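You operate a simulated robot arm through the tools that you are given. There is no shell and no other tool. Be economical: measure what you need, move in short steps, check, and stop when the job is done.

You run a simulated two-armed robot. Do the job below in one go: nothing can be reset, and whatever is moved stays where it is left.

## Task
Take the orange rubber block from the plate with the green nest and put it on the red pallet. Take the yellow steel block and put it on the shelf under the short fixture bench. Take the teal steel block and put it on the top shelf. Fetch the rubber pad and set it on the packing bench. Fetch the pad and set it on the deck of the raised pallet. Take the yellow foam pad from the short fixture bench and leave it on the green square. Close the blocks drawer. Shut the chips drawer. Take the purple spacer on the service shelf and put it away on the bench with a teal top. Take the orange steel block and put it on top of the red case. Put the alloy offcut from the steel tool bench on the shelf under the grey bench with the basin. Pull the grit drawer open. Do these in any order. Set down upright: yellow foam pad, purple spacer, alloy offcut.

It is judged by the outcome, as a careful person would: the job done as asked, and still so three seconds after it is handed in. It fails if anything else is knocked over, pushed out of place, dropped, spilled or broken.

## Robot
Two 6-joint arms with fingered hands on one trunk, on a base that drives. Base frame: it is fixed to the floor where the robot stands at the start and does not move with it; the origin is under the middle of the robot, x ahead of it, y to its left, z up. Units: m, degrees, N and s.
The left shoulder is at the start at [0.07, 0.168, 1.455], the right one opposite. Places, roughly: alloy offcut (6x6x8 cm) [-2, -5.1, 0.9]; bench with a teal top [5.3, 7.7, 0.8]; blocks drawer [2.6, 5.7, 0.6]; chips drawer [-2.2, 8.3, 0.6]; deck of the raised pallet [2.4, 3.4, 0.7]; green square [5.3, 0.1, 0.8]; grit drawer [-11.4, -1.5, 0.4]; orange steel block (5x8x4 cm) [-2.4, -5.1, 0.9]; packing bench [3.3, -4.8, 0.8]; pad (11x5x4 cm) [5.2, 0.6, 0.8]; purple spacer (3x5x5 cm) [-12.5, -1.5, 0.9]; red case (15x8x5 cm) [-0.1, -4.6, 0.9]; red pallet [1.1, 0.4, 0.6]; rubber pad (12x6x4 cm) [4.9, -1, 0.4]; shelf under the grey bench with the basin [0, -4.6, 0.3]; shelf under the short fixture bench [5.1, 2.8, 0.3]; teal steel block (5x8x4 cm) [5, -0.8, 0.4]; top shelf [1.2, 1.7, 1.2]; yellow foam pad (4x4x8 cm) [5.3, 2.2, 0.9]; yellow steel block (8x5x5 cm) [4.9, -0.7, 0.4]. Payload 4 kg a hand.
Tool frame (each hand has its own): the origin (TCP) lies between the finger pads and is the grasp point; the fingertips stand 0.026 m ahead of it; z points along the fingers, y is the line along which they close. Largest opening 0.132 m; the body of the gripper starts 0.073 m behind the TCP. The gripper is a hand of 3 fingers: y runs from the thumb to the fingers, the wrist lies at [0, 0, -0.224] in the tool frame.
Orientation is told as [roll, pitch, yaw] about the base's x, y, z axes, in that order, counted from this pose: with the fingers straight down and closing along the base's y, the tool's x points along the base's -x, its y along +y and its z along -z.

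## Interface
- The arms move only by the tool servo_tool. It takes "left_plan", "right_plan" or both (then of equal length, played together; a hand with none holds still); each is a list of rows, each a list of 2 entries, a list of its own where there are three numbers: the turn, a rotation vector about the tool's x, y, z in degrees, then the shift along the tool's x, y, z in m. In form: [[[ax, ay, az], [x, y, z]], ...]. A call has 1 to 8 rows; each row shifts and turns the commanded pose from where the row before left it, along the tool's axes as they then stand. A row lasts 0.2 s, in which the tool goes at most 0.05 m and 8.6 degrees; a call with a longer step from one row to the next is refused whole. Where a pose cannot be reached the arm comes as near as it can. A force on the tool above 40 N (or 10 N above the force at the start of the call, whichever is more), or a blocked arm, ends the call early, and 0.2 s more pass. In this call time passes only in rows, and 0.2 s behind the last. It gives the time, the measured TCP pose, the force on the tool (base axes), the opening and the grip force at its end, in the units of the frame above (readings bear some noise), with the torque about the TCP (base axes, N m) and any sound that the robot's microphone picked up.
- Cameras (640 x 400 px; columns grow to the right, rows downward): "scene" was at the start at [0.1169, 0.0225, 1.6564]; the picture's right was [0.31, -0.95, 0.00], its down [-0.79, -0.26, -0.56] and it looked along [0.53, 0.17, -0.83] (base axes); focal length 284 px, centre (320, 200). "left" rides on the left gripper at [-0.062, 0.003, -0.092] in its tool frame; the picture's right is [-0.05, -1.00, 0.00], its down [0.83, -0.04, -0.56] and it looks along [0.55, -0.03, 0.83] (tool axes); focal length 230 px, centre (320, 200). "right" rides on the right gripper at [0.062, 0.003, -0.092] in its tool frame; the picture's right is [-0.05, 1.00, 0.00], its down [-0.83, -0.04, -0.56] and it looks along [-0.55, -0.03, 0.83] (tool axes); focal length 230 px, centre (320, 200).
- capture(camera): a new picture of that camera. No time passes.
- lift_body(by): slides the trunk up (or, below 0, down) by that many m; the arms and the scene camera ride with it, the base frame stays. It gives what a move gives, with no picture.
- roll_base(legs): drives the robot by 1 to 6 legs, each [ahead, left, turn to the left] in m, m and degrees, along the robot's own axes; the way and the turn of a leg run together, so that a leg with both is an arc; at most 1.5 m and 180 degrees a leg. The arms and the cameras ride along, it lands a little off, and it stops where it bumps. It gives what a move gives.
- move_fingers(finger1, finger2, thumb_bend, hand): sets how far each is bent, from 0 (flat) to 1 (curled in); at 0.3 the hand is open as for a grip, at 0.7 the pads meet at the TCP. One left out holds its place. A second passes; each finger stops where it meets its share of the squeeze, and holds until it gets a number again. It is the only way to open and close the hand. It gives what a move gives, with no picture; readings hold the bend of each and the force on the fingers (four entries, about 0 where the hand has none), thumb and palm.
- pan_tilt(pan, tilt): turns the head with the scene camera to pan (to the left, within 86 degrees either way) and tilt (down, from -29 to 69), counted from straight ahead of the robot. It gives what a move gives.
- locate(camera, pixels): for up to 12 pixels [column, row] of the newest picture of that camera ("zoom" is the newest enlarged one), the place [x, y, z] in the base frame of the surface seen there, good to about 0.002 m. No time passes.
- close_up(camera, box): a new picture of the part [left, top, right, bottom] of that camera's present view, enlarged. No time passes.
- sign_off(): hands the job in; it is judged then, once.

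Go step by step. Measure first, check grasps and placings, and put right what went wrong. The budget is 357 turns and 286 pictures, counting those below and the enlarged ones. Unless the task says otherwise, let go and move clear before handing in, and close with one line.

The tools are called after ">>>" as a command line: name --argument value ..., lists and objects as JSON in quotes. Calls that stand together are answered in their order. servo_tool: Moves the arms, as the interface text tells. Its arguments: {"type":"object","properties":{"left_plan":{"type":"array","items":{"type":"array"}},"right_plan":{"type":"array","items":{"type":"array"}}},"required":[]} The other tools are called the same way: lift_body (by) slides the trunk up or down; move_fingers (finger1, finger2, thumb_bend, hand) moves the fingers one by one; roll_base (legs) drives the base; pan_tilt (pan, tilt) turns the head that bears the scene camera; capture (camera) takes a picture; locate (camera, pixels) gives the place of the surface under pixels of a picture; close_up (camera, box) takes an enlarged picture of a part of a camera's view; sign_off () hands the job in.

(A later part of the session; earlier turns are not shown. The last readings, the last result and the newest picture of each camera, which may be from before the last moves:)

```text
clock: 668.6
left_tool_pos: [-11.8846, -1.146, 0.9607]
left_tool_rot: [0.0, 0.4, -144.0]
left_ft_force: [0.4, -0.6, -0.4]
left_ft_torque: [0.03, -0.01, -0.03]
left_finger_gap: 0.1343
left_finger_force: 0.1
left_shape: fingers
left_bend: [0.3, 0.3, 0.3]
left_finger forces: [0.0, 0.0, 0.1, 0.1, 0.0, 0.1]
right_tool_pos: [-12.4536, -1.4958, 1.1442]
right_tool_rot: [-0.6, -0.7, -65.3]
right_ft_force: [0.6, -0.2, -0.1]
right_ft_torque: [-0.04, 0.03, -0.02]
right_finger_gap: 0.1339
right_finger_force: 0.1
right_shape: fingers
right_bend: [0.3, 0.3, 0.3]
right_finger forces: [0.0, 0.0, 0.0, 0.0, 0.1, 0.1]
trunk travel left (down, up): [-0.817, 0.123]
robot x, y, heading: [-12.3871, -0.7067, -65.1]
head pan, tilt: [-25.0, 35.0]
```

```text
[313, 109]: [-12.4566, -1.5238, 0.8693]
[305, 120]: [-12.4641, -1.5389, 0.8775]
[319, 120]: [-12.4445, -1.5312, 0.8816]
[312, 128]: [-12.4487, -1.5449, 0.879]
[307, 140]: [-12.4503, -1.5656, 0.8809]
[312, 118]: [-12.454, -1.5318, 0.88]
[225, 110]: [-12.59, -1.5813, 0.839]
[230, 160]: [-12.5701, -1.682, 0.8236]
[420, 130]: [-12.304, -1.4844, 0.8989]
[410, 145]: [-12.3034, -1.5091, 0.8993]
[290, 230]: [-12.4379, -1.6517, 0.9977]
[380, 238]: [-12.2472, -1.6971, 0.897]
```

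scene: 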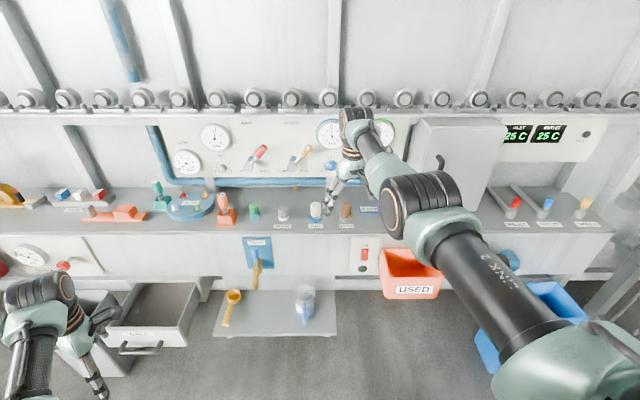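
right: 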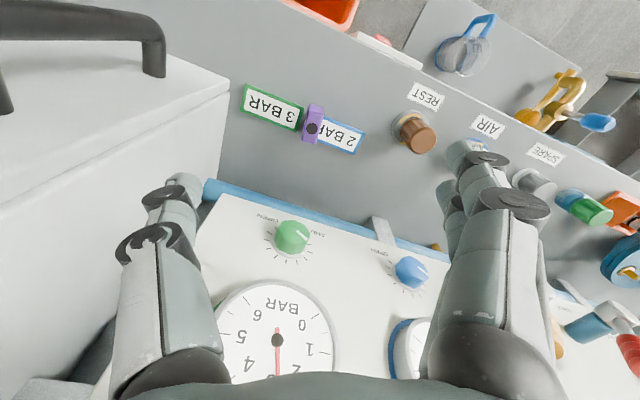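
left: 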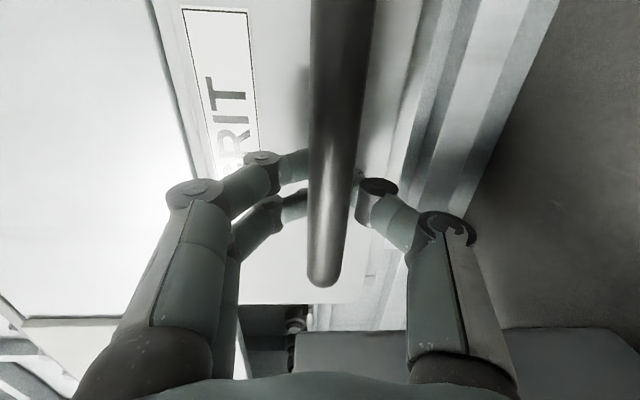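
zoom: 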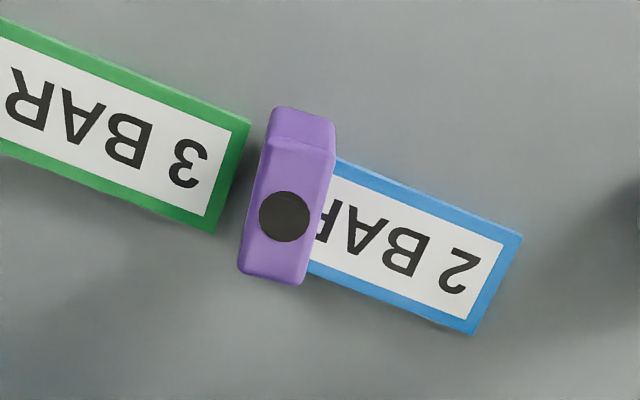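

Spacer: centre (−12.452, −1.546), top z 0.88, thin axis about 8° off x. I twist the right hand to match, narrow the grip a bit, and move the base over it.

>>> move_fingers --hand "right" --finger1 0.44 --finger2 0.44 --thumb_bend 0.44

>>> servo_tool --right_plan '[[[0, 0, 8], [0, 0, 0]], [[0, 0, 8], [0, 0, 0]]]'

>>> roll_base --legs '[[0.046, -0.02, 0]]'

>>> lift_body --by -0.15

>>> capture --camera "right"

```text
clock: 669.6
left_tool_pos: [-11.8845, -1.1467, 0.9595]
left_tool_rot: [-0.1, 0.5, -144.2]
left_ft_force: [-0.5, 0.4, -0.2]
left_ft_torque: [0.02, -0.01, 0.02]
left_finger_gap: 0.1342
left_finger_force: 0.1
left_shape: fingers
left_bend: [0.3, 0.3, 0.3]
left_finger forces: [0.0, 0.0, 0.1, 0.1, 0.0, 0.0]
right_tool_pos: [-12.455, -1.4974, 1.1423]
right_tool_rot: [-0.5, -0.7, -65.3]
right_ft_force: [-0.1, -0.4, 0.0]
right_ft_torque: [0.01, 0.02, 0.0]
right_finger_gap: 0.0887
right_finger_force: 0.1
right_shape: fingers
right_bend: [0.44, 0.44, 0.44]
right_finger forces: [0.0, 0.0, 0.0, 0.0, 0.1, 0.0]
trunk travel left (down, up): [-0.817, 0.123]
robot x, y, heading: [-12.3861, -0.7062, -65.3]
head pan, tilt: [-25.0, 35.0]
```

```text
clock: 670.2
left_tool_pos: [-11.8862, -1.1471, 0.9591]
left_tool_rot: [-0.1, 0.6, -144.1]
left_ft_force: [0.1, 0.1, 0.9]
left_ft_torque: [0.02, -0.03, 0.0]
left_finger_gap: 0.1339
left_finger_force: 0.1
left_shape: fingers
left_bend: [0.3, 0.3, 0.3]
left_finger forces: [0.1, 0.0, 0.0, 0.0, 0.0, 0.0]
right_tool_pos: [-12.4556, -1.4976, 1.1406]
right_tool_rot: [-0.4, -0.9, -81.3]
right_ft_force: [0.1, -0.3, 0.4]
right_ft_torque: [0.01, -0.01, 0.03]
right_finger_gap: 0.0887
right_finger_force: 0.1
right_shape: fingers
right_bend: [0.44, 0.44, 0.44]
right_finger forces: [0.0, 0.0, 0.0, 0.0, 0.1, 0.0]
trunk travel left (down, up): [-0.817, 0.123]
robot x, y, heading: [-12.3843, -0.7068, -65.1]
head pan, tilt: [-25.0, 35.0]
```

```text
clock: 671.1
left_tool_pos: [-11.8848, -1.1905, 0.9627]
left_tool_rot: [0.3, 0.4, -144.1]
left_ft_force: [-0.8, 0.3, -0.1]
left_ft_torque: [-0.01, -0.02, 0.02]
left_finger_gap: 0.1341
left_finger_force: 0.0
left_shape: fingers
left_bend: [0.3, 0.3, 0.3]
left_finger forces: [0.0, 0.1, 0.1, 0.1, 0.1, 0.1]
right_tool_pos: [-12.454, -1.5405, 1.1491]
right_tool_rot: [-0.5, -1.2, -81.2]
right_ft_force: [0.4, 0.2, 0.2]
right_ft_torque: [-0.04, 0.0, 0.02]
right_finger_gap: 0.0886
right_finger_force: 0.0
right_shape: fingers
right_bend: [0.44, 0.44, 0.44]
right_finger forces: [0.1, 0.1, 0.0, 0.1, 0.0, 0.0]
trunk travel left (down, up): [-0.817, 0.123]
robot x, y, heading: [-12.3875, -0.7516, -65.2]
head pan, tilt: [-25.0, 35.0]
```

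```text
clock: 672.9
left_tool_pos: [-11.8835, -1.1961, 0.8102]
left_tool_rot: [0.0, 0.6, -144.1]
left_ft_force: [-0.3, 0.5, 0.0]
left_ft_torque: [-0.01, 0.02, -0.01]
left_finger_gap: 0.1344
left_finger_force: 0.2
left_shape: fingers
left_bend: [0.3, 0.3, 0.3]
left_finger forces: [0.1, 0.0, 0.0, 0.0, 0.0, 0.0]
right_tool_pos: [-12.4537, -1.5483, 0.9937]
right_tool_rot: [-0.2, -0.9, -81.2]
right_ft_force: [0.1, -0.6, 0.1]
right_ft_torque: [-0.01, 0.02, 0.01]
right_finger_gap: 0.0885
right_finger_force: 0.1
right_shape: fingers
right_bend: [0.44, 0.44, 0.44]
right_finger forces: [0.0, 0.0, 0.1, 0.0, 0.0, 0.0]
trunk travel left (down, up): [-0.667, 0.273]
robot x, y, heading: [-12.3836, -0.7495, -64.9]
head pan, tilt: [-25.0, 35.0]
```

```text
151 pictures are left
```

right: 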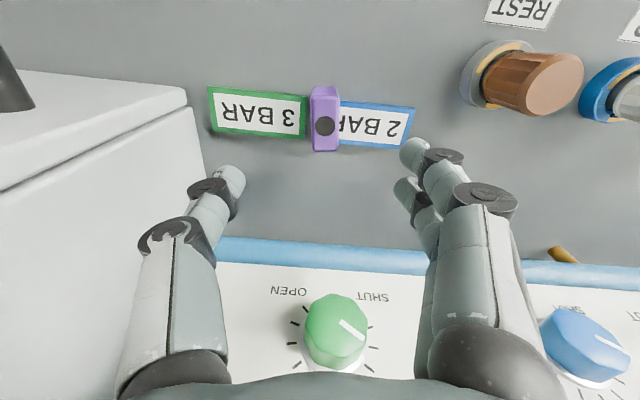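

Aligned. I lower 12 cm and check.

>>> lift_body --by -0.115

>>> capture --camera "right"

```text
clock: 674.4
left_tool_pos: [-11.8836, -1.1953, 0.695]
left_tool_rot: [-0.1, 0.6, -144.0]
left_ft_force: [-0.4, -0.4, 1.1]
left_ft_torque: [-0.01, 0.01, 0.0]
left_finger_gap: 0.1342
left_finger_force: 0.1
left_shape: fingers
left_bend: [0.3, 0.3, 0.3]
left_finger forces: [0.0, 0.0, 0.1, 0.1, 0.1, 0.0]
right_tool_pos: [-12.4539, -1.5469, 0.8777]
right_tool_rot: [-0.3, -0.9, -81.2]
right_ft_force: [0.4, -0.3, -0.3]
right_ft_torque: [-0.03, -0.02, 0.02]
right_finger_gap: 0.0889
right_finger_force: 0.0
right_shape: fingers
right_bend: [0.44, 0.44, 0.44]
right_finger forces: [0.1, 0.0, 0.0, 0.0, 0.0, 0.1]
trunk travel left (down, up): [-0.552, 0.388]
robot x, y, heading: [-12.3898, -0.7549, -65.1]
head pan, tilt: [-25.0, 35.0]
```

```text
150 pictures are left
```

right: 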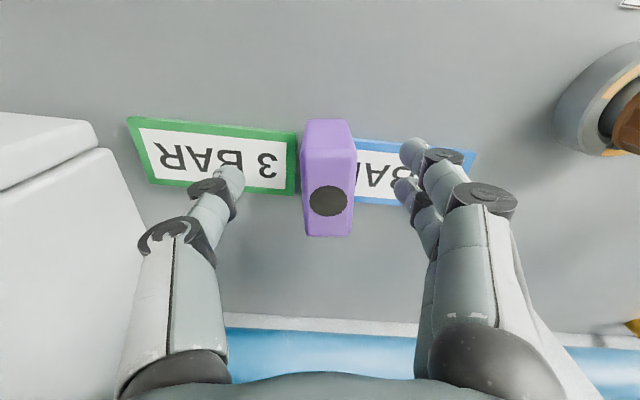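

>>> lift_body --by -0.019

>>> move_fingers --hand "right" --finger1 0.75 --finger2 0.75 --thumb_bend 0.75

>>> lift_body --by 0.3

>>> capture --camera "right"

```text
clock: 675.0
left_tool_pos: [-11.8837, -1.1951, 0.6772]
left_tool_rot: [-0.1, 0.6, -144.2]
left_ft_force: [-0.4, -0.1, 0.4]
left_ft_torque: [0.0, 0.0, 0.0]
left_finger_gap: 0.1341
left_finger_force: 0.0
left_shape: fingers
left_bend: [0.3, 0.3, 0.3]
left_finger forces: [0.0, 0.0, 0.0, 0.0, 0.0, 0.0]
right_tool_pos: [-12.4536, -1.5468, 0.8627]
right_tool_rot: [-0.4, -1.3, -81.2]
right_ft_force: [-0.5, -0.2, 14.2]
right_ft_torque: [-0.02, -0.44, -0.04]
right_finger_gap: 0.0886
right_finger_force: 7.0
right_shape: fingers
right_bend: [0.44, 0.45, 0.44]
right_finger forces: [0.1, 10.6, 0.0, 0.0, 2.6, 0.0]
trunk travel left (down, up): [-0.533, 0.407]
robot x, y, heading: [-12.3902, -0.7537, -65.2]
head pan, tilt: [-25.0, 35.0]
```

```text
clock: 676.0
left_tool_pos: [-11.8834, -1.1935, 0.6777]
left_tool_rot: [0.0, 0.5, -144.1]
left_ft_force: [0.1, 0.5, 0.7]
left_ft_torque: [0.06, 0.04, 0.0]
left_finger_gap: 0.134
left_finger_force: 0.0
left_shape: fingers
left_bend: [0.3, 0.3, 0.3]
left_finger forces: [0.1, 0.0, 0.0, 0.1, 0.1, 0.0]
right_tool_pos: [-12.4528, -1.5422, 0.86]
right_tool_rot: [-0.4, -0.7, -81.2]
right_ft_force: [1.5, 20.3, 5.1]
right_ft_torque: [0.67, 0.02, 0.36]
right_finger_gap: 0.0261
right_finger_force: 26.0
right_shape: fingers
right_bend: [0.64, 0.69, 0.68]
right_finger forces: [24.4, 9.6, 0.0, 0.1, 17.9, 0.1]
trunk travel left (down, up): [-0.533, 0.407]
robot x, y, heading: [-12.3863, -0.7557, -65.1]
head pan, tilt: [-25.0, 35.0]
```

```text
clock: 679.0
left_tool_pos: [-11.8847, -1.1967, 0.9752]
left_tool_rot: [-0.2, 0.6, -144.0]
left_ft_force: [-0.4, -0.4, -0.1]
left_ft_torque: [0.0, 0.01, 0.01]
left_finger_gap: 0.1341
left_finger_force: 0.2
left_shape: fingers
left_bend: [0.3, 0.3, 0.3]
left_finger forces: [0.1, 0.0, 0.1, 0.0, 0.0, 0.1]
right_tool_pos: [-12.4537, -1.5475, 1.1587]
right_tool_rot: [-0.4, -0.9, -81.2]
right_ft_force: [0.7, 0.0, -0.6]
right_ft_torque: [0.04, -0.01, -0.01]
right_finger_gap: 0.0248
right_finger_force: 17.1
right_shape: fingers
right_bend: [0.65, 0.7, 0.68]
right_finger forces: [8.2, 8.6, 0.0, 0.1, 16.6, 0.1]
trunk travel left (down, up): [-0.833, 0.107]
robot x, y, heading: [-12.3905, -0.7516, -65.5]
head pan, tilt: [-25.0, 35.0]
```

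```text
149 pictures are left
```

right: 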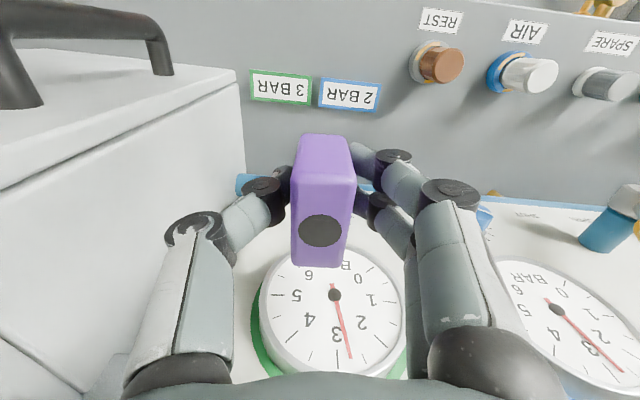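

The spacer is held upright. I back away from the shelf, turn east and look at the way.

>>> roll_base --legs '[[-0.6, 0, 0], [0, 0, 65]]'

>>> pan_tilt --pan 0 --tilt 10

>>> capture --camera "scene"

```text
clock: 685.2
left_tool_pos: [-12.0299, 0.0621, 0.9757]
left_tool_rot: [-0.2, 0.6, -78.0]
left_ft_force: [-0.3, 0.7, -0.2]
left_ft_torque: [0.0, 0.0, 0.01]
left_finger_gap: 0.1339
left_finger_force: 0.2
left_shape: fingers
left_bend: [0.3, 0.3, 0.3]
left_finger forces: [0.0, 0.0, 0.0, 0.0, 0.0, 0.0]
right_tool_pos: [-11.9396, -0.6022, 1.159]
right_tool_rot: [-0.3, -1.0, -15.2]
right_ft_force: [0.7, 0.8, -1.0]
right_ft_torque: [0.01, -0.01, 0.01]
right_finger_gap: 0.025
right_finger_force: 16.6
right_shape: fingers
right_bend: [0.65, 0.7, 0.68]
right_finger forces: [8.0, 8.6, 0.0, 0.1, 16.7, 0.0]
trunk travel left (down, up): [-0.833, 0.107]
robot x, y, heading: [-12.6389, -0.2162, 0.8]
head pan, tilt: [-25.0, 35.0]
```

```text
clock: 686.1
left_tool_pos: [-12.0296, 0.0628, 0.9768]
left_tool_rot: [-0.2, 0.5, -78.1]
left_ft_force: [-0.3, 0.0, -0.5]
left_ft_torque: [-0.02, 0.03, -0.02]
left_finger_gap: 0.1341
left_finger_force: 0.1
left_shape: fingers
left_bend: [0.3, 0.3, 0.3]
left_finger forces: [0.0, 0.0, 0.0, 0.0, 0.0, 0.0]
right_tool_pos: [-11.9397, -0.6014, 1.1585]
right_tool_rot: [-0.3, -0.9, -15.2]
right_ft_force: [-0.2, -0.2, -1.5]
right_ft_torque: [0.0, -0.02, 0.01]
right_finger_gap: 0.0248
right_finger_force: 16.8
right_shape: fingers
right_bend: [0.65, 0.7, 0.68]
right_finger forces: [8.2, 8.6, 0.1, 0.1, 16.7, 0.1]
trunk travel left (down, up): [-0.833, 0.107]
robot x, y, heading: [-12.6342, -0.2179, 1.1]
head pan, tilt: [0.0, 10.0]
```

```text
148 pictures are left
```

scene: 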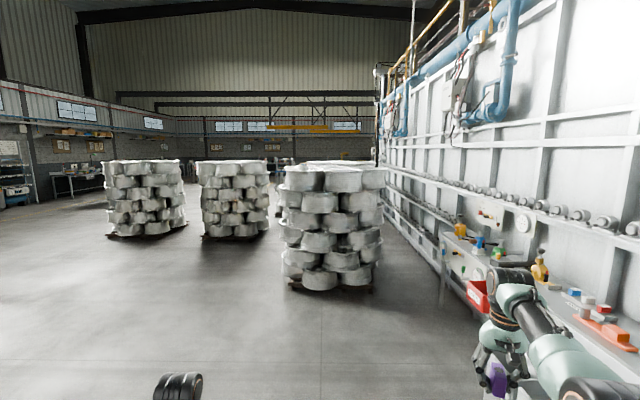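

>>> locate --camera "scene" --pixels '[[290, 290], [375, 290], [205, 236], [268, 234], [110, 236], [185, 228], [400, 230], [415, 245], [325, 200], [285, 215], [395, 190]]'

```text
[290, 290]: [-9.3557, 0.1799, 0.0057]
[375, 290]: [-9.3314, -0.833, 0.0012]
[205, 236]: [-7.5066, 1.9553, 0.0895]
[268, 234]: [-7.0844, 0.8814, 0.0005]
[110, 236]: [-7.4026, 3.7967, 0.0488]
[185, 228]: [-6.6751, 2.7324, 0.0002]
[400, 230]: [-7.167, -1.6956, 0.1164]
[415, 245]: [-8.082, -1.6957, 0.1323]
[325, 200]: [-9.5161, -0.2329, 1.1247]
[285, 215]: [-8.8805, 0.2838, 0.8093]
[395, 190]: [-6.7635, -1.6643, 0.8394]
```

Piles block the direct way, so I go east a little, north to y≈5, then east along the open lane.

>>> roll_base --legs '[[1.4, 0, -1], [0, 1.5, 0], [0, 1.5, 0], [0, 1.5, 0], [0, 0.8, 0]]'

>>> pan_tilt --pan -10 --tilt 10

>>> capture --camera "scene"

```text
clock: 718.3
left_tool_pos: [-11.1048, 5.4601, 0.9771]
left_tool_rot: [-0.2, 0.7, -73.7]
left_ft_force: [0.5, -0.1, 0.1]
left_ft_torque: [-0.03, 0.0, 0.0]
left_finger_gap: 0.1342
left_finger_force: 0.0
left_shape: fingers
left_bend: [0.3, 0.3, 0.3]
left_finger forces: [0.0, 0.0, 0.0, 0.1, 0.0, 0.1]
right_tool_pos: [-10.9649, 4.8048, 1.1578]
right_tool_rot: [-0.3, -0.9, -10.9]
right_ft_force: [-0.9, -0.1, -0.5]
right_ft_torque: [0.04, -0.01, -0.01]
right_finger_gap: 0.0248
right_finger_force: 16.8
right_shape: fingers
right_bend: [0.65, 0.7, 0.68]
right_finger forces: [8.0, 8.6, 0.0, 0.0, 16.7, 0.0]
trunk travel left (down, up): [-0.833, 0.107]
robot x, y, heading: [-11.6889, 5.1353, 5.1]
head pan, tilt: [0.0, 10.0]
```

```text
clock: 719.0
left_tool_pos: [-11.1042, 5.4619, 0.9756]
left_tool_rot: [-0.2, 0.6, -73.7]
left_ft_force: [0.9, 0.2, -0.1]
left_ft_torque: [0.02, 0.0, -0.04]
left_finger_gap: 0.1342
left_finger_force: 0.1
left_shape: fingers
left_bend: [0.3, 0.3, 0.3]
left_finger forces: [0.1, 0.1, 0.0, 0.0, 0.0, 0.0]
right_tool_pos: [-10.9664, 4.8058, 1.1577]
right_tool_rot: [-0.4, -0.9, -10.8]
right_ft_force: [0.5, -0.1, -1.3]
right_ft_torque: [0.03, -0.03, 0.02]
right_finger_gap: 0.0249
right_finger_force: 16.3
right_shape: fingers
right_bend: [0.65, 0.7, 0.68]
right_finger forces: [8.0, 8.7, 0.0, 0.0, 16.7, 0.0]
trunk travel left (down, up): [-0.833, 0.107]
robot x, y, heading: [-11.6908, 5.1336, 4.9]
head pan, tilt: [-10.0, 10.0]
```

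```text
147 pictures are left
```

scene: 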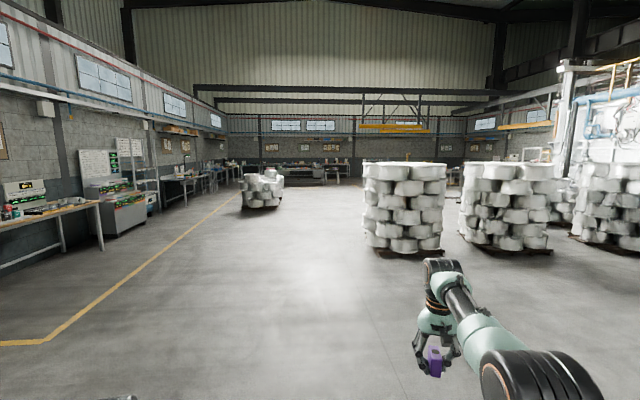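

>>> roll_base --legs '[[0, 0, -4.5], [1.5, 0, 0], [1.5, 0, 0], [1.5, 0, 0], [1.5, 0, 0], [1.5, 0, 0]]'

>>> pan_tilt --pan -70 --tilt 12

>>> capture --camera "scene"

```text
clock: 755.2
left_tool_pos: [-3.5598, 5.622, 0.9761]
left_tool_rot: [-0.1, 0.6, -77.7]
left_ft_force: [0.4, 0.4, 0.1]
left_ft_torque: [0.0, -0.01, -0.01]
left_finger_gap: 0.1342
left_finger_force: 0.0
left_shape: fingers
left_bend: [0.3, 0.3, 0.3]
left_finger forces: [0.1, 0.0, 0.0, 0.0, 0.0, 0.0]
right_tool_pos: [-3.4646, 4.9586, 1.1593]
right_tool_rot: [-0.4, -1.0, -14.9]
right_ft_force: [0.7, -0.3, -1.0]
right_ft_torque: [0.02, -0.01, -0.02]
right_finger_gap: 0.0247
right_finger_force: 16.5
right_shape: fingers
right_bend: [0.65, 0.7, 0.68]
right_finger forces: [8.0, 8.7, 0.0, 0.0, 16.7, 0.1]
trunk travel left (down, up): [-0.833, 0.107]
robot x, y, heading: [-4.1672, 5.3387, 1.2]
head pan, tilt: [-10.0, 10.0]
```

```text
clock: 756.5
left_tool_pos: [-3.5595, 5.621, 0.976]
left_tool_rot: [-0.3, 0.6, -77.6]
left_ft_force: [0.0, 0.0, 0.6]
left_ft_torque: [0.01, -0.01, -0.02]
left_finger_gap: 0.1343
left_finger_force: 0.1
left_shape: fingers
left_bend: [0.3, 0.3, 0.3]
left_finger forces: [0.1, 0.0, 0.0, 0.0, 0.1, 0.0]
right_tool_pos: [-3.4644, 4.9591, 1.1585]
right_tool_rot: [-0.4, -0.9, -14.8]
right_ft_force: [0.0, -0.4, -1.2]
right_ft_torque: [-0.02, 0.0, 0.0]
right_finger_gap: 0.0246
right_finger_force: 16.8
right_shape: fingers
right_bend: [0.65, 0.7, 0.68]
right_finger forces: [8.0, 8.8, 0.0, 0.0, 16.8, 0.0]
trunk travel left (down, up): [-0.833, 0.107]
robot x, y, heading: [-4.1636, 5.3394, 1.1]
head pan, tilt: [-70.0, 12.0]
```

```text
146 pictures are left
```

scene: 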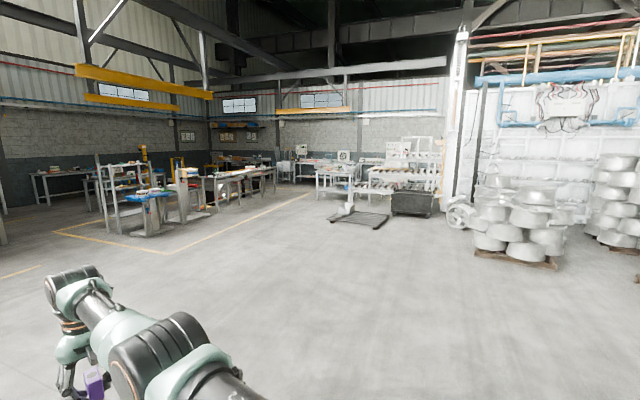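

>>> locate --camera "scene" --pixels '[[360, 225], [385, 222], [335, 215], [410, 212], [390, 190], [315, 195], [250, 240], [150, 235], [345, 190], [240, 205], [475, 255]]'

```text
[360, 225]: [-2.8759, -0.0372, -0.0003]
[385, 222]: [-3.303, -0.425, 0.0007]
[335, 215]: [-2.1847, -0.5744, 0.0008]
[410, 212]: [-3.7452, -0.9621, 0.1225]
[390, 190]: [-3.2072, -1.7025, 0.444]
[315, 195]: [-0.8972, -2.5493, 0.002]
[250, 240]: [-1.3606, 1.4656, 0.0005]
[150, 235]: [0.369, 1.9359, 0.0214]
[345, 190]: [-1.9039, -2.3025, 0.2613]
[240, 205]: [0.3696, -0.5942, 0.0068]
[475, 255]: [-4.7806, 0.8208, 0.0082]
```

>>> roll_base --legs '[[0, -1.5, 0], [0, -1.5, 0], [0, -0.5, 0], [1.5, 0, 0], [1.5, 0, 0], [0.62, 0, 0]]'

>>> roll_base --legs '[[0, 0, -91]]'

>>> pan_tilt --pan 0 --tilt 20

>>> capture --camera "scene"

```text
clock: 790.6
left_tool_pos: [0.1732, 2.2238, 0.9763]
left_tool_rot: [-0.1, 0.5, -79.3]
left_ft_force: [0.1, 0.6, -0.5]
left_ft_torque: [-0.03, -0.01, 0.05]
left_finger_gap: 0.1342
left_finger_force: 0.0
left_shape: fingers
left_bend: [0.3, 0.3, 0.3]
left_finger forces: [0.0, 0.0, 0.1, 0.0, 0.1, 0.0]
right_tool_pos: [0.2491, 1.5586, 1.16]
right_tool_rot: [-0.4, -0.9, -16.3]
right_ft_force: [-0.3, -0.4, -1.1]
right_ft_torque: [-0.01, 0.03, 0.03]
right_finger_gap: 0.0245
right_finger_force: 16.8
right_shape: fingers
right_bend: [0.65, 0.7, 0.68]
right_finger forces: [7.9, 8.8, 0.1, 0.0, 16.6, 0.1]
trunk travel left (down, up): [-0.833, 0.107]
robot x, y, heading: [-0.442, 1.9585, -0.3]
head pan, tilt: [-70.0, 12.0]
```

```text
clock: 795.0
left_tool_pos: [-0.2015, 1.33, 0.9756]
left_tool_rot: [-0.2, 0.5, -172.1]
left_ft_force: [-0.5, 0.4, 0.3]
left_ft_torque: [0.0, 0.03, 0.0]
left_finger_gap: 0.1341
left_finger_force: 0.1
left_shape: fingers
left_bend: [0.3, 0.3, 0.3]
left_finger forces: [0.1, 0.0, 0.0, 0.0, 0.1, 0.1]
right_tool_pos: [-0.8703, 1.2858, 1.1588]
right_tool_rot: [-0.5, -1.0, -109.2]
right_ft_force: [1.0, -0.2, -0.1]
right_ft_torque: [-0.02, 0.03, -0.02]
right_finger_gap: 0.0243
right_finger_force: 16.3
right_shape: fingers
right_bend: [0.65, 0.7, 0.68]
right_finger forces: [7.9, 8.7, 0.1, 0.0, 16.6, 0.0]
trunk travel left (down, up): [-0.833, 0.107]
robot x, y, heading: [-0.4403, 1.9552, -93.1]
head pan, tilt: [-70.0, 12.0]
```

```text
clock: 796.4
left_tool_pos: [-0.2032, 1.331, 0.9752]
left_tool_rot: [-0.2, 0.6, -172.0]
left_ft_force: [-0.1, 0.3, -0.6]
left_ft_torque: [-0.01, -0.03, -0.02]
left_finger_gap: 0.1342
left_finger_force: 0.1
left_shape: fingers
left_bend: [0.3, 0.3, 0.3]
left_finger forces: [0.0, 0.1, 0.0, 0.0, 0.0, 0.0]
right_tool_pos: [-0.8718, 1.2867, 1.1582]
right_tool_rot: [-0.4, -1.0, -109.1]
right_ft_force: [0.3, 0.1, -0.6]
right_ft_torque: [0.0, 0.04, 0.01]
right_finger_gap: 0.0248
right_finger_force: 16.5
right_shape: fingers
right_bend: [0.65, 0.7, 0.68]
right_finger forces: [7.9, 8.6, 0.1, 0.1, 16.6, 0.1]
trunk travel left (down, up): [-0.833, 0.107]
robot x, y, heading: [-0.4416, 1.9565, -93.3]
head pan, tilt: [0.0, 20.0]
```

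```text
145 pictures are left
```

scene: 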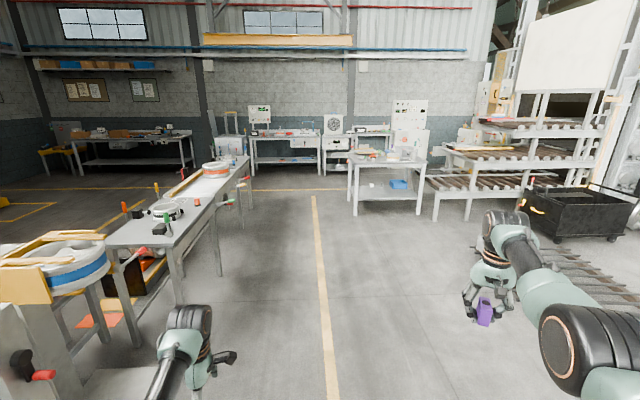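

The corridor south is clear. I drive down it and look at the south-wall benches.

>>> roll_base --legs '[[0, 0, 3.3], [1.5, 0, 0], [1.5, 0, 0], [1.5, 0, 0], [0.6, 0, 0]]'

>>> pan_tilt --pan 0 --tilt 20

>>> capture --camera "scene"

>>> pan_tilt --pan -55 --tilt 20

>>> capture --camera "scene"

```text
clock: 821.5
left_tool_pos: [-0.325, -3.8205, 0.9741]
left_tool_rot: [-0.1, 0.6, -171.3]
left_ft_force: [-0.4, -0.6, -0.4]
left_ft_torque: [0.01, 0.0, -0.04]
left_finger_gap: 0.1338
left_finger_force: 0.0
left_shape: fingers
left_bend: [0.3, 0.3, 0.3]
left_finger forces: [0.1, 0.0, 0.0, 0.0, 0.0, 0.0]
right_tool_pos: [-0.992, -3.8725, 1.1593]
right_tool_rot: [-0.2, -0.8, -108.4]
right_ft_force: [0.1, -0.2, -1.3]
right_ft_torque: [-0.05, -0.01, 0.02]
right_finger_gap: 0.0246
right_finger_force: 16.6
right_shape: fingers
right_bend: [0.65, 0.7, 0.68]
right_finger forces: [7.9, 8.7, 0.0, 0.1, 16.6, 0.0]
trunk travel left (down, up): [-0.833, 0.107]
robot x, y, heading: [-0.5667, -3.1966, -92.5]
head pan, tilt: [0.0, 20.0]
```

```text
clock: 822.1
left_tool_pos: [-0.3247, -3.821, 0.9756]
left_tool_rot: [-0.2, 0.6, -171.3]
left_ft_force: [0.3, -0.2, 0.9]
left_ft_torque: [-0.02, -0.03, 0.01]
left_finger_gap: 0.1345
left_finger_force: 0.2
left_shape: fingers
left_bend: [0.3, 0.3, 0.3]
left_finger forces: [0.0, 0.1, 0.1, 0.1, 0.1, 0.1]
right_tool_pos: [-0.993, -3.8725, 1.1594]
right_tool_rot: [-0.4, -0.9, -108.4]
right_ft_force: [0.9, 0.7, -0.5]
right_ft_torque: [-0.01, 0.01, -0.01]
right_finger_gap: 0.0245
right_finger_force: 16.7
right_shape: fingers
right_bend: [0.65, 0.7, 0.68]
right_finger forces: [8.0, 8.7, 0.0, 0.0, 16.6, 0.0]
trunk travel left (down, up): [-0.833, 0.107]
robot x, y, heading: [-0.5704, -3.2011, -92.5]
head pan, tilt: [0.0, 20.0]
```

```text
144 pictures are left
```

scene: 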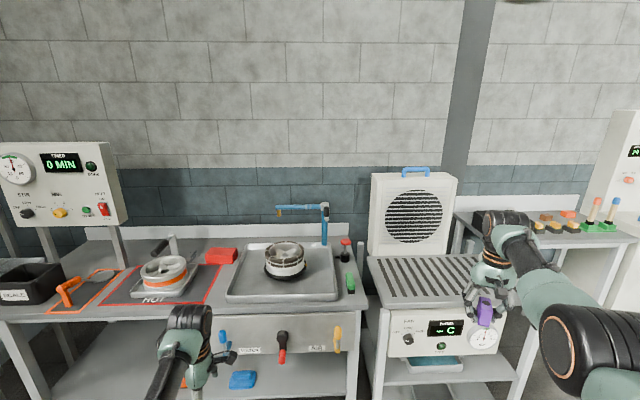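

```text
clock: 823.4
left_tool_pos: [-0.3252, -3.8196, 0.9761]
left_tool_rot: [-0.1, 0.5, -171.3]
left_ft_force: [1.5, 0.2, 0.4]
left_ft_torque: [0.01, 0.0, 0.0]
left_finger_gap: 0.1341
left_finger_force: 0.1
left_shape: fingers
left_bend: [0.3, 0.3, 0.3]
left_finger forces: [0.0, 0.0, 0.1, 0.0, 0.1, 0.1]
right_tool_pos: [-0.9927, -3.8731, 1.1587]
right_tool_rot: [-0.4, -0.9, -108.4]
right_ft_force: [0.4, -1.2, -0.4]
right_ft_torque: [0.02, 0.02, 0.0]
right_finger_gap: 0.0244
right_finger_force: 16.8
right_shape: fingers
right_bend: [0.65, 0.7, 0.68]
right_finger forces: [8.0, 8.8, 0.0, 0.1, 16.6, 0.0]
trunk travel left (down, up): [-0.833, 0.107]
robot x, y, heading: [-0.5694, -3.1961, -92.3]
head pan, tilt: [-55.0, 20.0]
```

```text
143 pictures are left
```

scene: 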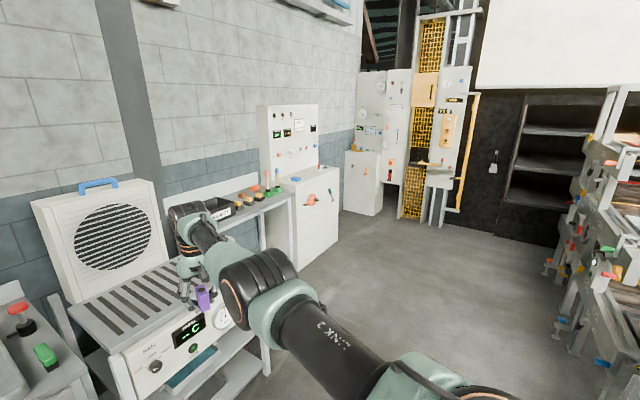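

The basin bench with the red case at (221,256) is ahead, and the steel tool bench with small blocks lies to the right at (240,200). I zoom in and measure.

>>> close_up --camera "scene" --box '[190, 160, 310, 260]'

>>> locate --camera "zoom" --pixels '[[240, 200], [180, 190], [290, 180], [330, 150], [400, 130], [370, 180], [300, 225], [480, 200], [250, 170]]'

```text
4.00 times, centred on (250, 210) of scene
```

zoom: 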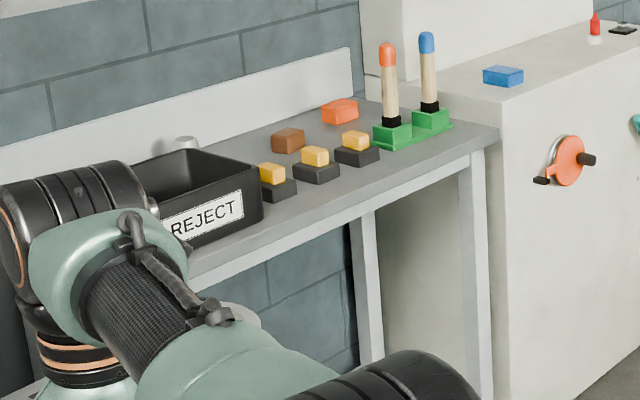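

```text
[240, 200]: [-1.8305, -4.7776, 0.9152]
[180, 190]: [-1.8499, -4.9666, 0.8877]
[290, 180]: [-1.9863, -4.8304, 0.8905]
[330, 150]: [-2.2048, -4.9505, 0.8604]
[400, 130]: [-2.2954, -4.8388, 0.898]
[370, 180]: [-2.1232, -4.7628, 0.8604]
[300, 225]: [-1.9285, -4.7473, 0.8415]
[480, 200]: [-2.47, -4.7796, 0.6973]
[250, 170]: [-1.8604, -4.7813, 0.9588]
```

I strafe right to stand before the steel tool bench and look from there.

>>> roll_base --legs '[[0.2, 0, 2.5], [0, -1.5, 0], [0, -0.15, 0]]'

>>> pan_tilt --pan 0 --tilt 30

>>> capture --camera "scene"

```text
clock: 832.9
left_tool_pos: [-1.9092, -4.0262, 0.9755]
left_tool_rot: [-0.2, 0.5, -167.5]
left_ft_force: [-0.5, -0.3, 0.4]
left_ft_torque: [0.03, 0.01, 0.0]
left_finger_gap: 0.134
left_finger_force: 0.1
left_shape: fingers
left_bend: [0.3, 0.3, 0.3]
left_finger forces: [0.0, 0.0, 0.0, 0.1, 0.0, 0.0]
right_tool_pos: [-2.5709, -4.1236, 1.1595]
right_tool_rot: [-0.4, -0.9, -104.6]
right_ft_force: [-0.1, 0.0, -1.4]
right_ft_torque: [0.04, 0.0, 0.01]
right_finger_gap: 0.0246
right_finger_force: 16.7
right_shape: fingers
right_bend: [0.65, 0.7, 0.68]
right_finger forces: [7.9, 8.6, 0.0, 0.0, 16.6, 0.0]
trunk travel left (down, up): [-0.833, 0.107]
robot x, y, heading: [-2.198, -3.4248, -88.7]
head pan, tilt: [-55.0, 20.0]
```

```text
clock: 834.1
left_tool_pos: [-1.9099, -4.0266, 0.976]
left_tool_rot: [-0.3, 0.7, -167.6]
left_ft_force: [0.4, 0.2, -0.3]
left_ft_torque: [0.02, 0.0, -0.03]
left_finger_gap: 0.1342
left_finger_force: 0.1
left_shape: fingers
left_bend: [0.3, 0.3, 0.3]
left_finger forces: [0.1, 0.0, 0.1, 0.1, 0.1, 0.0]
right_tool_pos: [-2.5741, -4.124, 1.1584]
right_tool_rot: [-0.5, -0.9, -104.6]
right_ft_force: [0.2, 0.6, -1.6]
right_ft_torque: [0.01, 0.0, -0.01]
right_finger_gap: 0.0246
right_finger_force: 16.4
right_shape: fingers
right_bend: [0.65, 0.7, 0.68]
right_finger forces: [7.9, 8.7, 0.0, 0.1, 16.6, 0.0]
trunk travel left (down, up): [-0.833, 0.107]
robot x, y, heading: [-2.1952, -3.425, -88.5]
head pan, tilt: [0.0, 30.0]
```

```text
141 pictures are left
```

scene: 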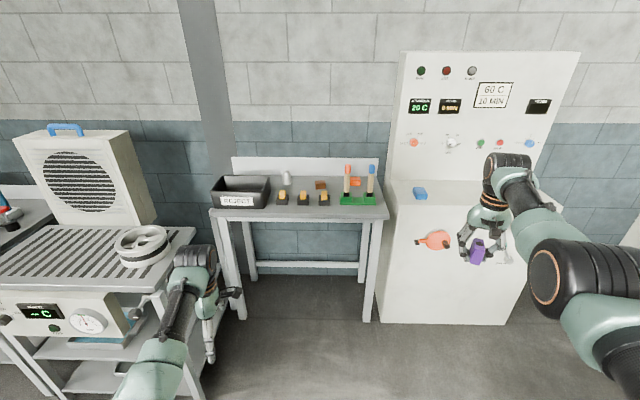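

>>> close_up --camera "scene" --box '[200, 140, 400, 230]'

>>> locate --camera "zoom" --pixels '[[278, 110], [278, 140], [272, 125], [287, 125], [383, 140], [383, 150], [500, 128], [500, 145], [265, 175], [330, 180], [475, 90], [540, 90]]'

>>> locate --camera "scene" --pixels '[[420, 192], [395, 200], [470, 195], [430, 240], [240, 185], [230, 165], [300, 165], [210, 215], [380, 215], [140, 245], [150, 230]]'

```text
3.20 times, centred on (300, 185) of scene
```

zoom: 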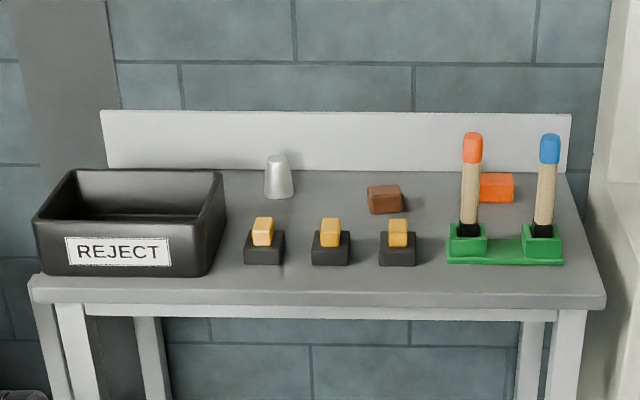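

```text
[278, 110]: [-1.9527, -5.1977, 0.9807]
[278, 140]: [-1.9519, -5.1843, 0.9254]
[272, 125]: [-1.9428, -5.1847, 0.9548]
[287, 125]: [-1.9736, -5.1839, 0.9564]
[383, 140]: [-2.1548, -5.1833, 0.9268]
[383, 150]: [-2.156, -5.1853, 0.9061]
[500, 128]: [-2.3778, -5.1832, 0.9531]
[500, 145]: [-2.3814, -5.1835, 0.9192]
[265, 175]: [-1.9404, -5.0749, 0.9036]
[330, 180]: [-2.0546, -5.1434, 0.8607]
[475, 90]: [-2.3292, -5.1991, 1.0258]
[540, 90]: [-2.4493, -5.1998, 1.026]
```

```text
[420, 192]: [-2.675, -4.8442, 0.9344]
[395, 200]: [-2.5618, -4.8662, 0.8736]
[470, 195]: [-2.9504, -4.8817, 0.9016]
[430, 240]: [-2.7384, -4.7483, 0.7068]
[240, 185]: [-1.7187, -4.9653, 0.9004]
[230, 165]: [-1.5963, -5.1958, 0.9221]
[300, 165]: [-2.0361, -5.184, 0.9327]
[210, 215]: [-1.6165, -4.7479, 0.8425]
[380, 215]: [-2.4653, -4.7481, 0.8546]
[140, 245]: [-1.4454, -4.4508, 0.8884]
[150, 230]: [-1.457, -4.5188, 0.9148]
```

>>> locate --camera "zoom" --pixels '[[278, 157], [278, 170], [278, 195], [291, 190], [266, 190], [497, 177], [484, 185], [511, 185], [497, 198], [385, 188], [470, 150], [472, 245]]'

```text
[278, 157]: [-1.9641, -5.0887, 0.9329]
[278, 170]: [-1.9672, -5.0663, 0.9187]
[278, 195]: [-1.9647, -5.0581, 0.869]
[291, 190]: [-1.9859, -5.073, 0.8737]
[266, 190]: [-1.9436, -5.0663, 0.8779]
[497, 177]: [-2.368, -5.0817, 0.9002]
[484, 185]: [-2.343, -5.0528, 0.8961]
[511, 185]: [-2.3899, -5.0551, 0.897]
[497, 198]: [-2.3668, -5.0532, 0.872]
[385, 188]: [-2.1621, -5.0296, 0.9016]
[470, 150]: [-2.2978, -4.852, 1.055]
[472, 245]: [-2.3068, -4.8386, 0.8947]
```

Offcut: a tapered piece at (−1.965, −5.088), top z 0.94. Orange steel: about (−2.367, −5.09), top 0.90. The control panel would block the right hand, so I approach at heading −125° with the left hand.

>>> lift_body --by 0.1

>>> roll_base --legs '[[0, 0, -36.5]]'

>>> servo_tool --left_plan '[[[0, 0, -8], [0, 0, 0]], [[0, 0, -8], [0, 0, 0]], [[0, 0, -8], [0, 0, 0]]]'

>>> move_fingers --hand "left" --finger1 0.4 --finger2 0.4 --thumb_bend 0.4

```text
clock: 835.5
left_tool_pos: [-1.9106, -4.0262, 1.0752]
left_tool_rot: [-0.2, 0.7, -167.5]
left_ft_force: [-0.2, -0.1, 0.0]
left_ft_torque: [0.01, -0.01, 0.0]
left_finger_gap: 0.1341
left_finger_force: 0.0
left_shape: fingers
left_bend: [0.3, 0.3, 0.3]
left_finger forces: [0.1, 0.0, 0.0, 0.0, 0.0, 0.0]
right_tool_pos: [-2.5733, -4.1228, 1.259]
right_tool_rot: [-0.4, -0.9, -104.5]
right_ft_force: [0.6, 0.5, -1.4]
right_ft_torque: [-0.01, -0.02, -0.03]
right_finger_gap: 0.0243
right_finger_force: 16.4
right_shape: fingers
right_bend: [0.65, 0.7, 0.68]
right_finger forces: [7.9, 8.7, 0.0, 0.1, 16.6, 0.1]
trunk travel left (down, up): [-0.933, 0.007]
robot x, y, heading: [-2.196, -3.4232, -88.7]
head pan, tilt: [0.0, 30.0]
```

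```text
clock: 837.6
left_tool_pos: [-2.3203, -4.0796, 1.0753]
left_tool_rot: [-0.2, 0.7, 156.6]
left_ft_force: [0.8, 0.3, 0.5]
left_ft_torque: [0.0, -0.03, 0.0]
left_finger_gap: 0.1342
left_finger_force: 0.0
left_shape: fingers
left_bend: [0.3, 0.3, 0.3]
left_finger forces: [0.0, 0.1, 0.1, 0.0, 0.0, 0.1]
right_tool_pos: [-2.9142, -3.7683, 1.2591]
right_tool_rot: [-0.3, -0.8, -140.7]
right_ft_force: [0.2, 0.2, -1.1]
right_ft_torque: [0.03, -0.02, 0.02]
right_finger_gap: 0.0245
right_finger_force: 17.0
right_shape: fingers
right_bend: [0.65, 0.7, 0.68]
right_finger forces: [8.0, 8.7, 0.1, 0.0, 16.7, 0.2]
trunk travel left (down, up): [-0.933, 0.007]
robot x, y, heading: [-2.1957, -3.4231, -124.7]
head pan, tilt: [0.0, 30.0]
```

```text
clock: 838.4
left_tool_pos: [-2.3219, -4.0785, 1.0757]
left_tool_rot: [0.1, 0.8, -179.4]
left_ft_force: [0.3, 0.1, 0.2]
left_ft_torque: [0.0, 0.02, 0.04]
left_finger_gap: 0.134
left_finger_force: 0.1
left_shape: fingers
left_bend: [0.3, 0.3, 0.3]
left_finger forces: [0.0, 0.1, 0.1, 0.1, 0.0, 0.2]
right_tool_pos: [-2.9149, -3.767, 1.2575]
right_tool_rot: [-0.3, -0.8, -140.6]
right_ft_force: [0.6, 0.1, 0.4]
right_ft_torque: [0.02, -0.01, -0.01]
right_finger_gap: 0.0244
right_finger_force: 17.1
right_shape: fingers
right_bend: [0.65, 0.7, 0.68]
right_finger forces: [7.9, 8.7, 0.1, 0.0, 16.7, 0.1]
trunk travel left (down, up): [-0.933, 0.007]
robot x, y, heading: [-2.1968, -3.4227, -124.6]
head pan, tilt: [0.0, 30.0]
```

```text
clock: 839.4
left_tool_pos: [-2.3208, -4.0791, 1.0763]
left_tool_rot: [0.1, 0.7, -179.5]
left_ft_force: [0.7, 1.5, -0.7]
left_ft_torque: [0.01, 0.01, -0.01]
left_finger_gap: 0.1021
left_finger_force: 0.1
left_shape: fingers
left_bend: [0.4, 0.4, 0.4]
left_finger forces: [0.0, 0.0, 0.0, 0.0, 0.0, 0.0]
right_tool_pos: [-2.9142, -3.7681, 1.2587]
right_tool_rot: [-0.4, -0.9, -140.6]
right_ft_force: [0.2, -0.4, -0.8]
right_ft_torque: [0.02, 0.01, 0.03]
right_finger_gap: 0.0245
right_finger_force: 16.5
right_shape: fingers
right_bend: [0.65, 0.7, 0.68]
right_finger forces: [7.9, 8.7, 0.0, 0.0, 16.6, 0.1]
trunk travel left (down, up): [-0.933, 0.007]
robot x, y, heading: [-2.1983, -3.4224, -124.4]
head pan, tilt: [0.0, 30.0]
```

>>> roll_base --legs '[[0.58, 0.8, 0]]'

>>> capture --camera "left"

>>> pan_tilt --pan 20 --tilt 40

>>> capture --camera "scene"

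```text
clock: 844.2
left_tool_pos: [-2.0038, -4.9789, 1.0766]
left_tool_rot: [0.2, 0.7, -178.8]
left_ft_force: [-0.6, 1.0, -0.9]
left_ft_torque: [0.01, -0.02, -0.01]
left_finger_gap: 0.1024
left_finger_force: 0.0
left_shape: fingers
left_bend: [0.4, 0.4, 0.4]
left_finger forces: [0.0, 0.0, 0.0, 0.1, 0.0, 0.1]
right_tool_pos: [-2.6009, -4.6732, 1.2583]
right_tool_rot: [-0.3, -0.8, -140.1]
right_ft_force: [0.5, 0.2, -0.7]
right_ft_torque: [0.0, -0.03, 0.0]
right_finger_gap: 0.0247
right_finger_force: 16.4
right_shape: fingers
right_bend: [0.65, 0.7, 0.68]
right_finger forces: [8.0, 8.7, 0.1, 0.0, 16.5, 0.1]
trunk travel left (down, up): [-0.933, 0.007]
robot x, y, heading: [-1.8854, -4.3192, -123.8]
head pan, tilt: [0.0, 30.0]
stopped in leg 1: the robot was blocked; the commanded pose is now the measured one
```

```text
139 pictures are left
```

left: 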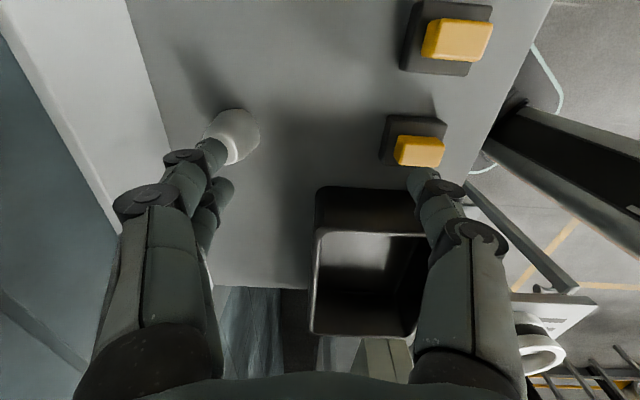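

```text
clock: 845.0
left_tool_pos: [-2.004, -4.9821, 1.0747]
left_tool_rot: [0.2, 0.7, -178.8]
left_ft_force: [-0.5, -0.1, -0.1]
left_ft_torque: [0.0, -0.01, 0.0]
left_finger_gap: 0.102
left_finger_force: 0.1
left_shape: fingers
left_bend: [0.4, 0.4, 0.4]
left_finger forces: [0.0, 0.1, 0.1, 0.1, 0.0, 0.0]
right_tool_pos: [-2.5997, -4.676, 1.2582]
right_tool_rot: [-0.4, -0.8, -140.1]
right_ft_force: [-0.7, -0.8, -0.6]
right_ft_torque: [0.01, -0.01, -0.01]
right_finger_gap: 0.0245
right_finger_force: 16.7
right_shape: fingers
right_bend: [0.65, 0.7, 0.68]
right_finger forces: [7.9, 8.7, 0.0, 0.0, 16.6, 0.1]
trunk travel left (down, up): [-0.933, 0.007]
robot x, y, heading: [-1.8875, -4.3201, -124.2]
head pan, tilt: [20.0, 40.0]
```

```text
138 pictures are left
```

scene: 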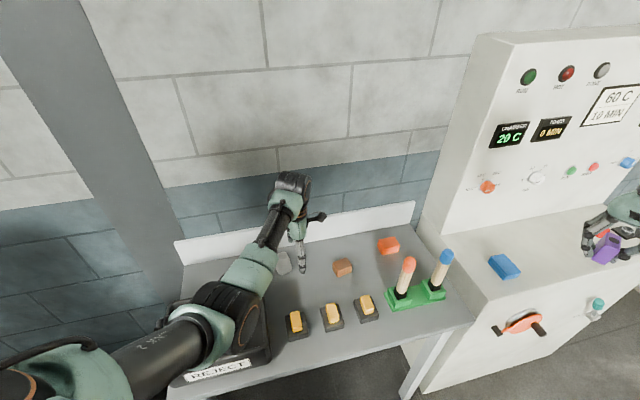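

The base was stopped early. I check what it touched: the left elbow over the REJECT box, or the base.

>>> locate --camera "scene" --pixels '[[230, 300], [250, 330], [250, 365], [210, 385], [270, 300], [180, 340], [175, 300], [240, 350]]'

>>> pan_tilt --pan 55 --tilt 55

>>> capture --camera "scene"

```text
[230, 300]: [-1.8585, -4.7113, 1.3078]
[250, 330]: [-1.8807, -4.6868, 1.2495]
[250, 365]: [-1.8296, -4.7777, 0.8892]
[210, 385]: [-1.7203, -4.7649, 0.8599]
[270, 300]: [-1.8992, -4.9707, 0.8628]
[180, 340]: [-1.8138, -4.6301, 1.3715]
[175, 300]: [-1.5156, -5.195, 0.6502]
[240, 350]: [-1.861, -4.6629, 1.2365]
```

```text
clock: 846.1
left_tool_pos: [-2.0036, -4.9803, 1.0767]
left_tool_rot: [0.2, 0.6, -178.9]
left_ft_force: [0.9, -0.4, 0.8]
left_ft_torque: [-0.02, 0.02, 0.0]
left_finger_gap: 0.1023
left_finger_force: 0.2
left_shape: fingers
left_bend: [0.4, 0.4, 0.4]
left_finger forces: [0.0, 0.0, 0.0, 0.0, 0.1, 0.0]
right_tool_pos: [-2.5998, -4.6748, 1.2592]
right_tool_rot: [-0.5, -0.9, -140.1]
right_ft_force: [0.2, 0.7, -1.3]
right_ft_torque: [0.0, -0.04, 0.03]
right_finger_gap: 0.0245
right_finger_force: 17.0
right_shape: fingers
right_bend: [0.65, 0.7, 0.68]
right_finger forces: [7.8, 8.6, 0.0, 0.0, 16.6, 0.1]
trunk travel left (down, up): [-0.933, 0.007]
robot x, y, heading: [-1.886, -4.3183, -124.1]
head pan, tilt: [55.0, 55.0]
```

```text
137 pictures are left
```

scene: 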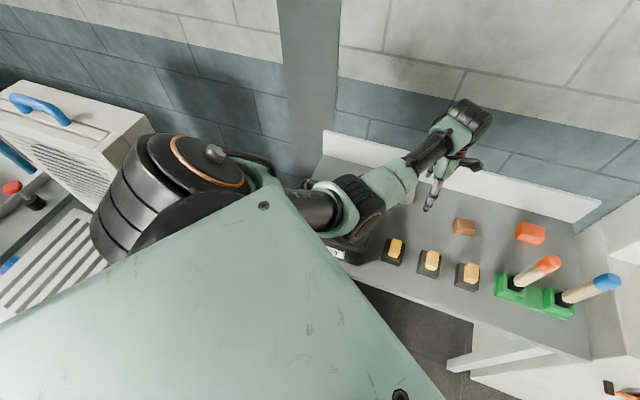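

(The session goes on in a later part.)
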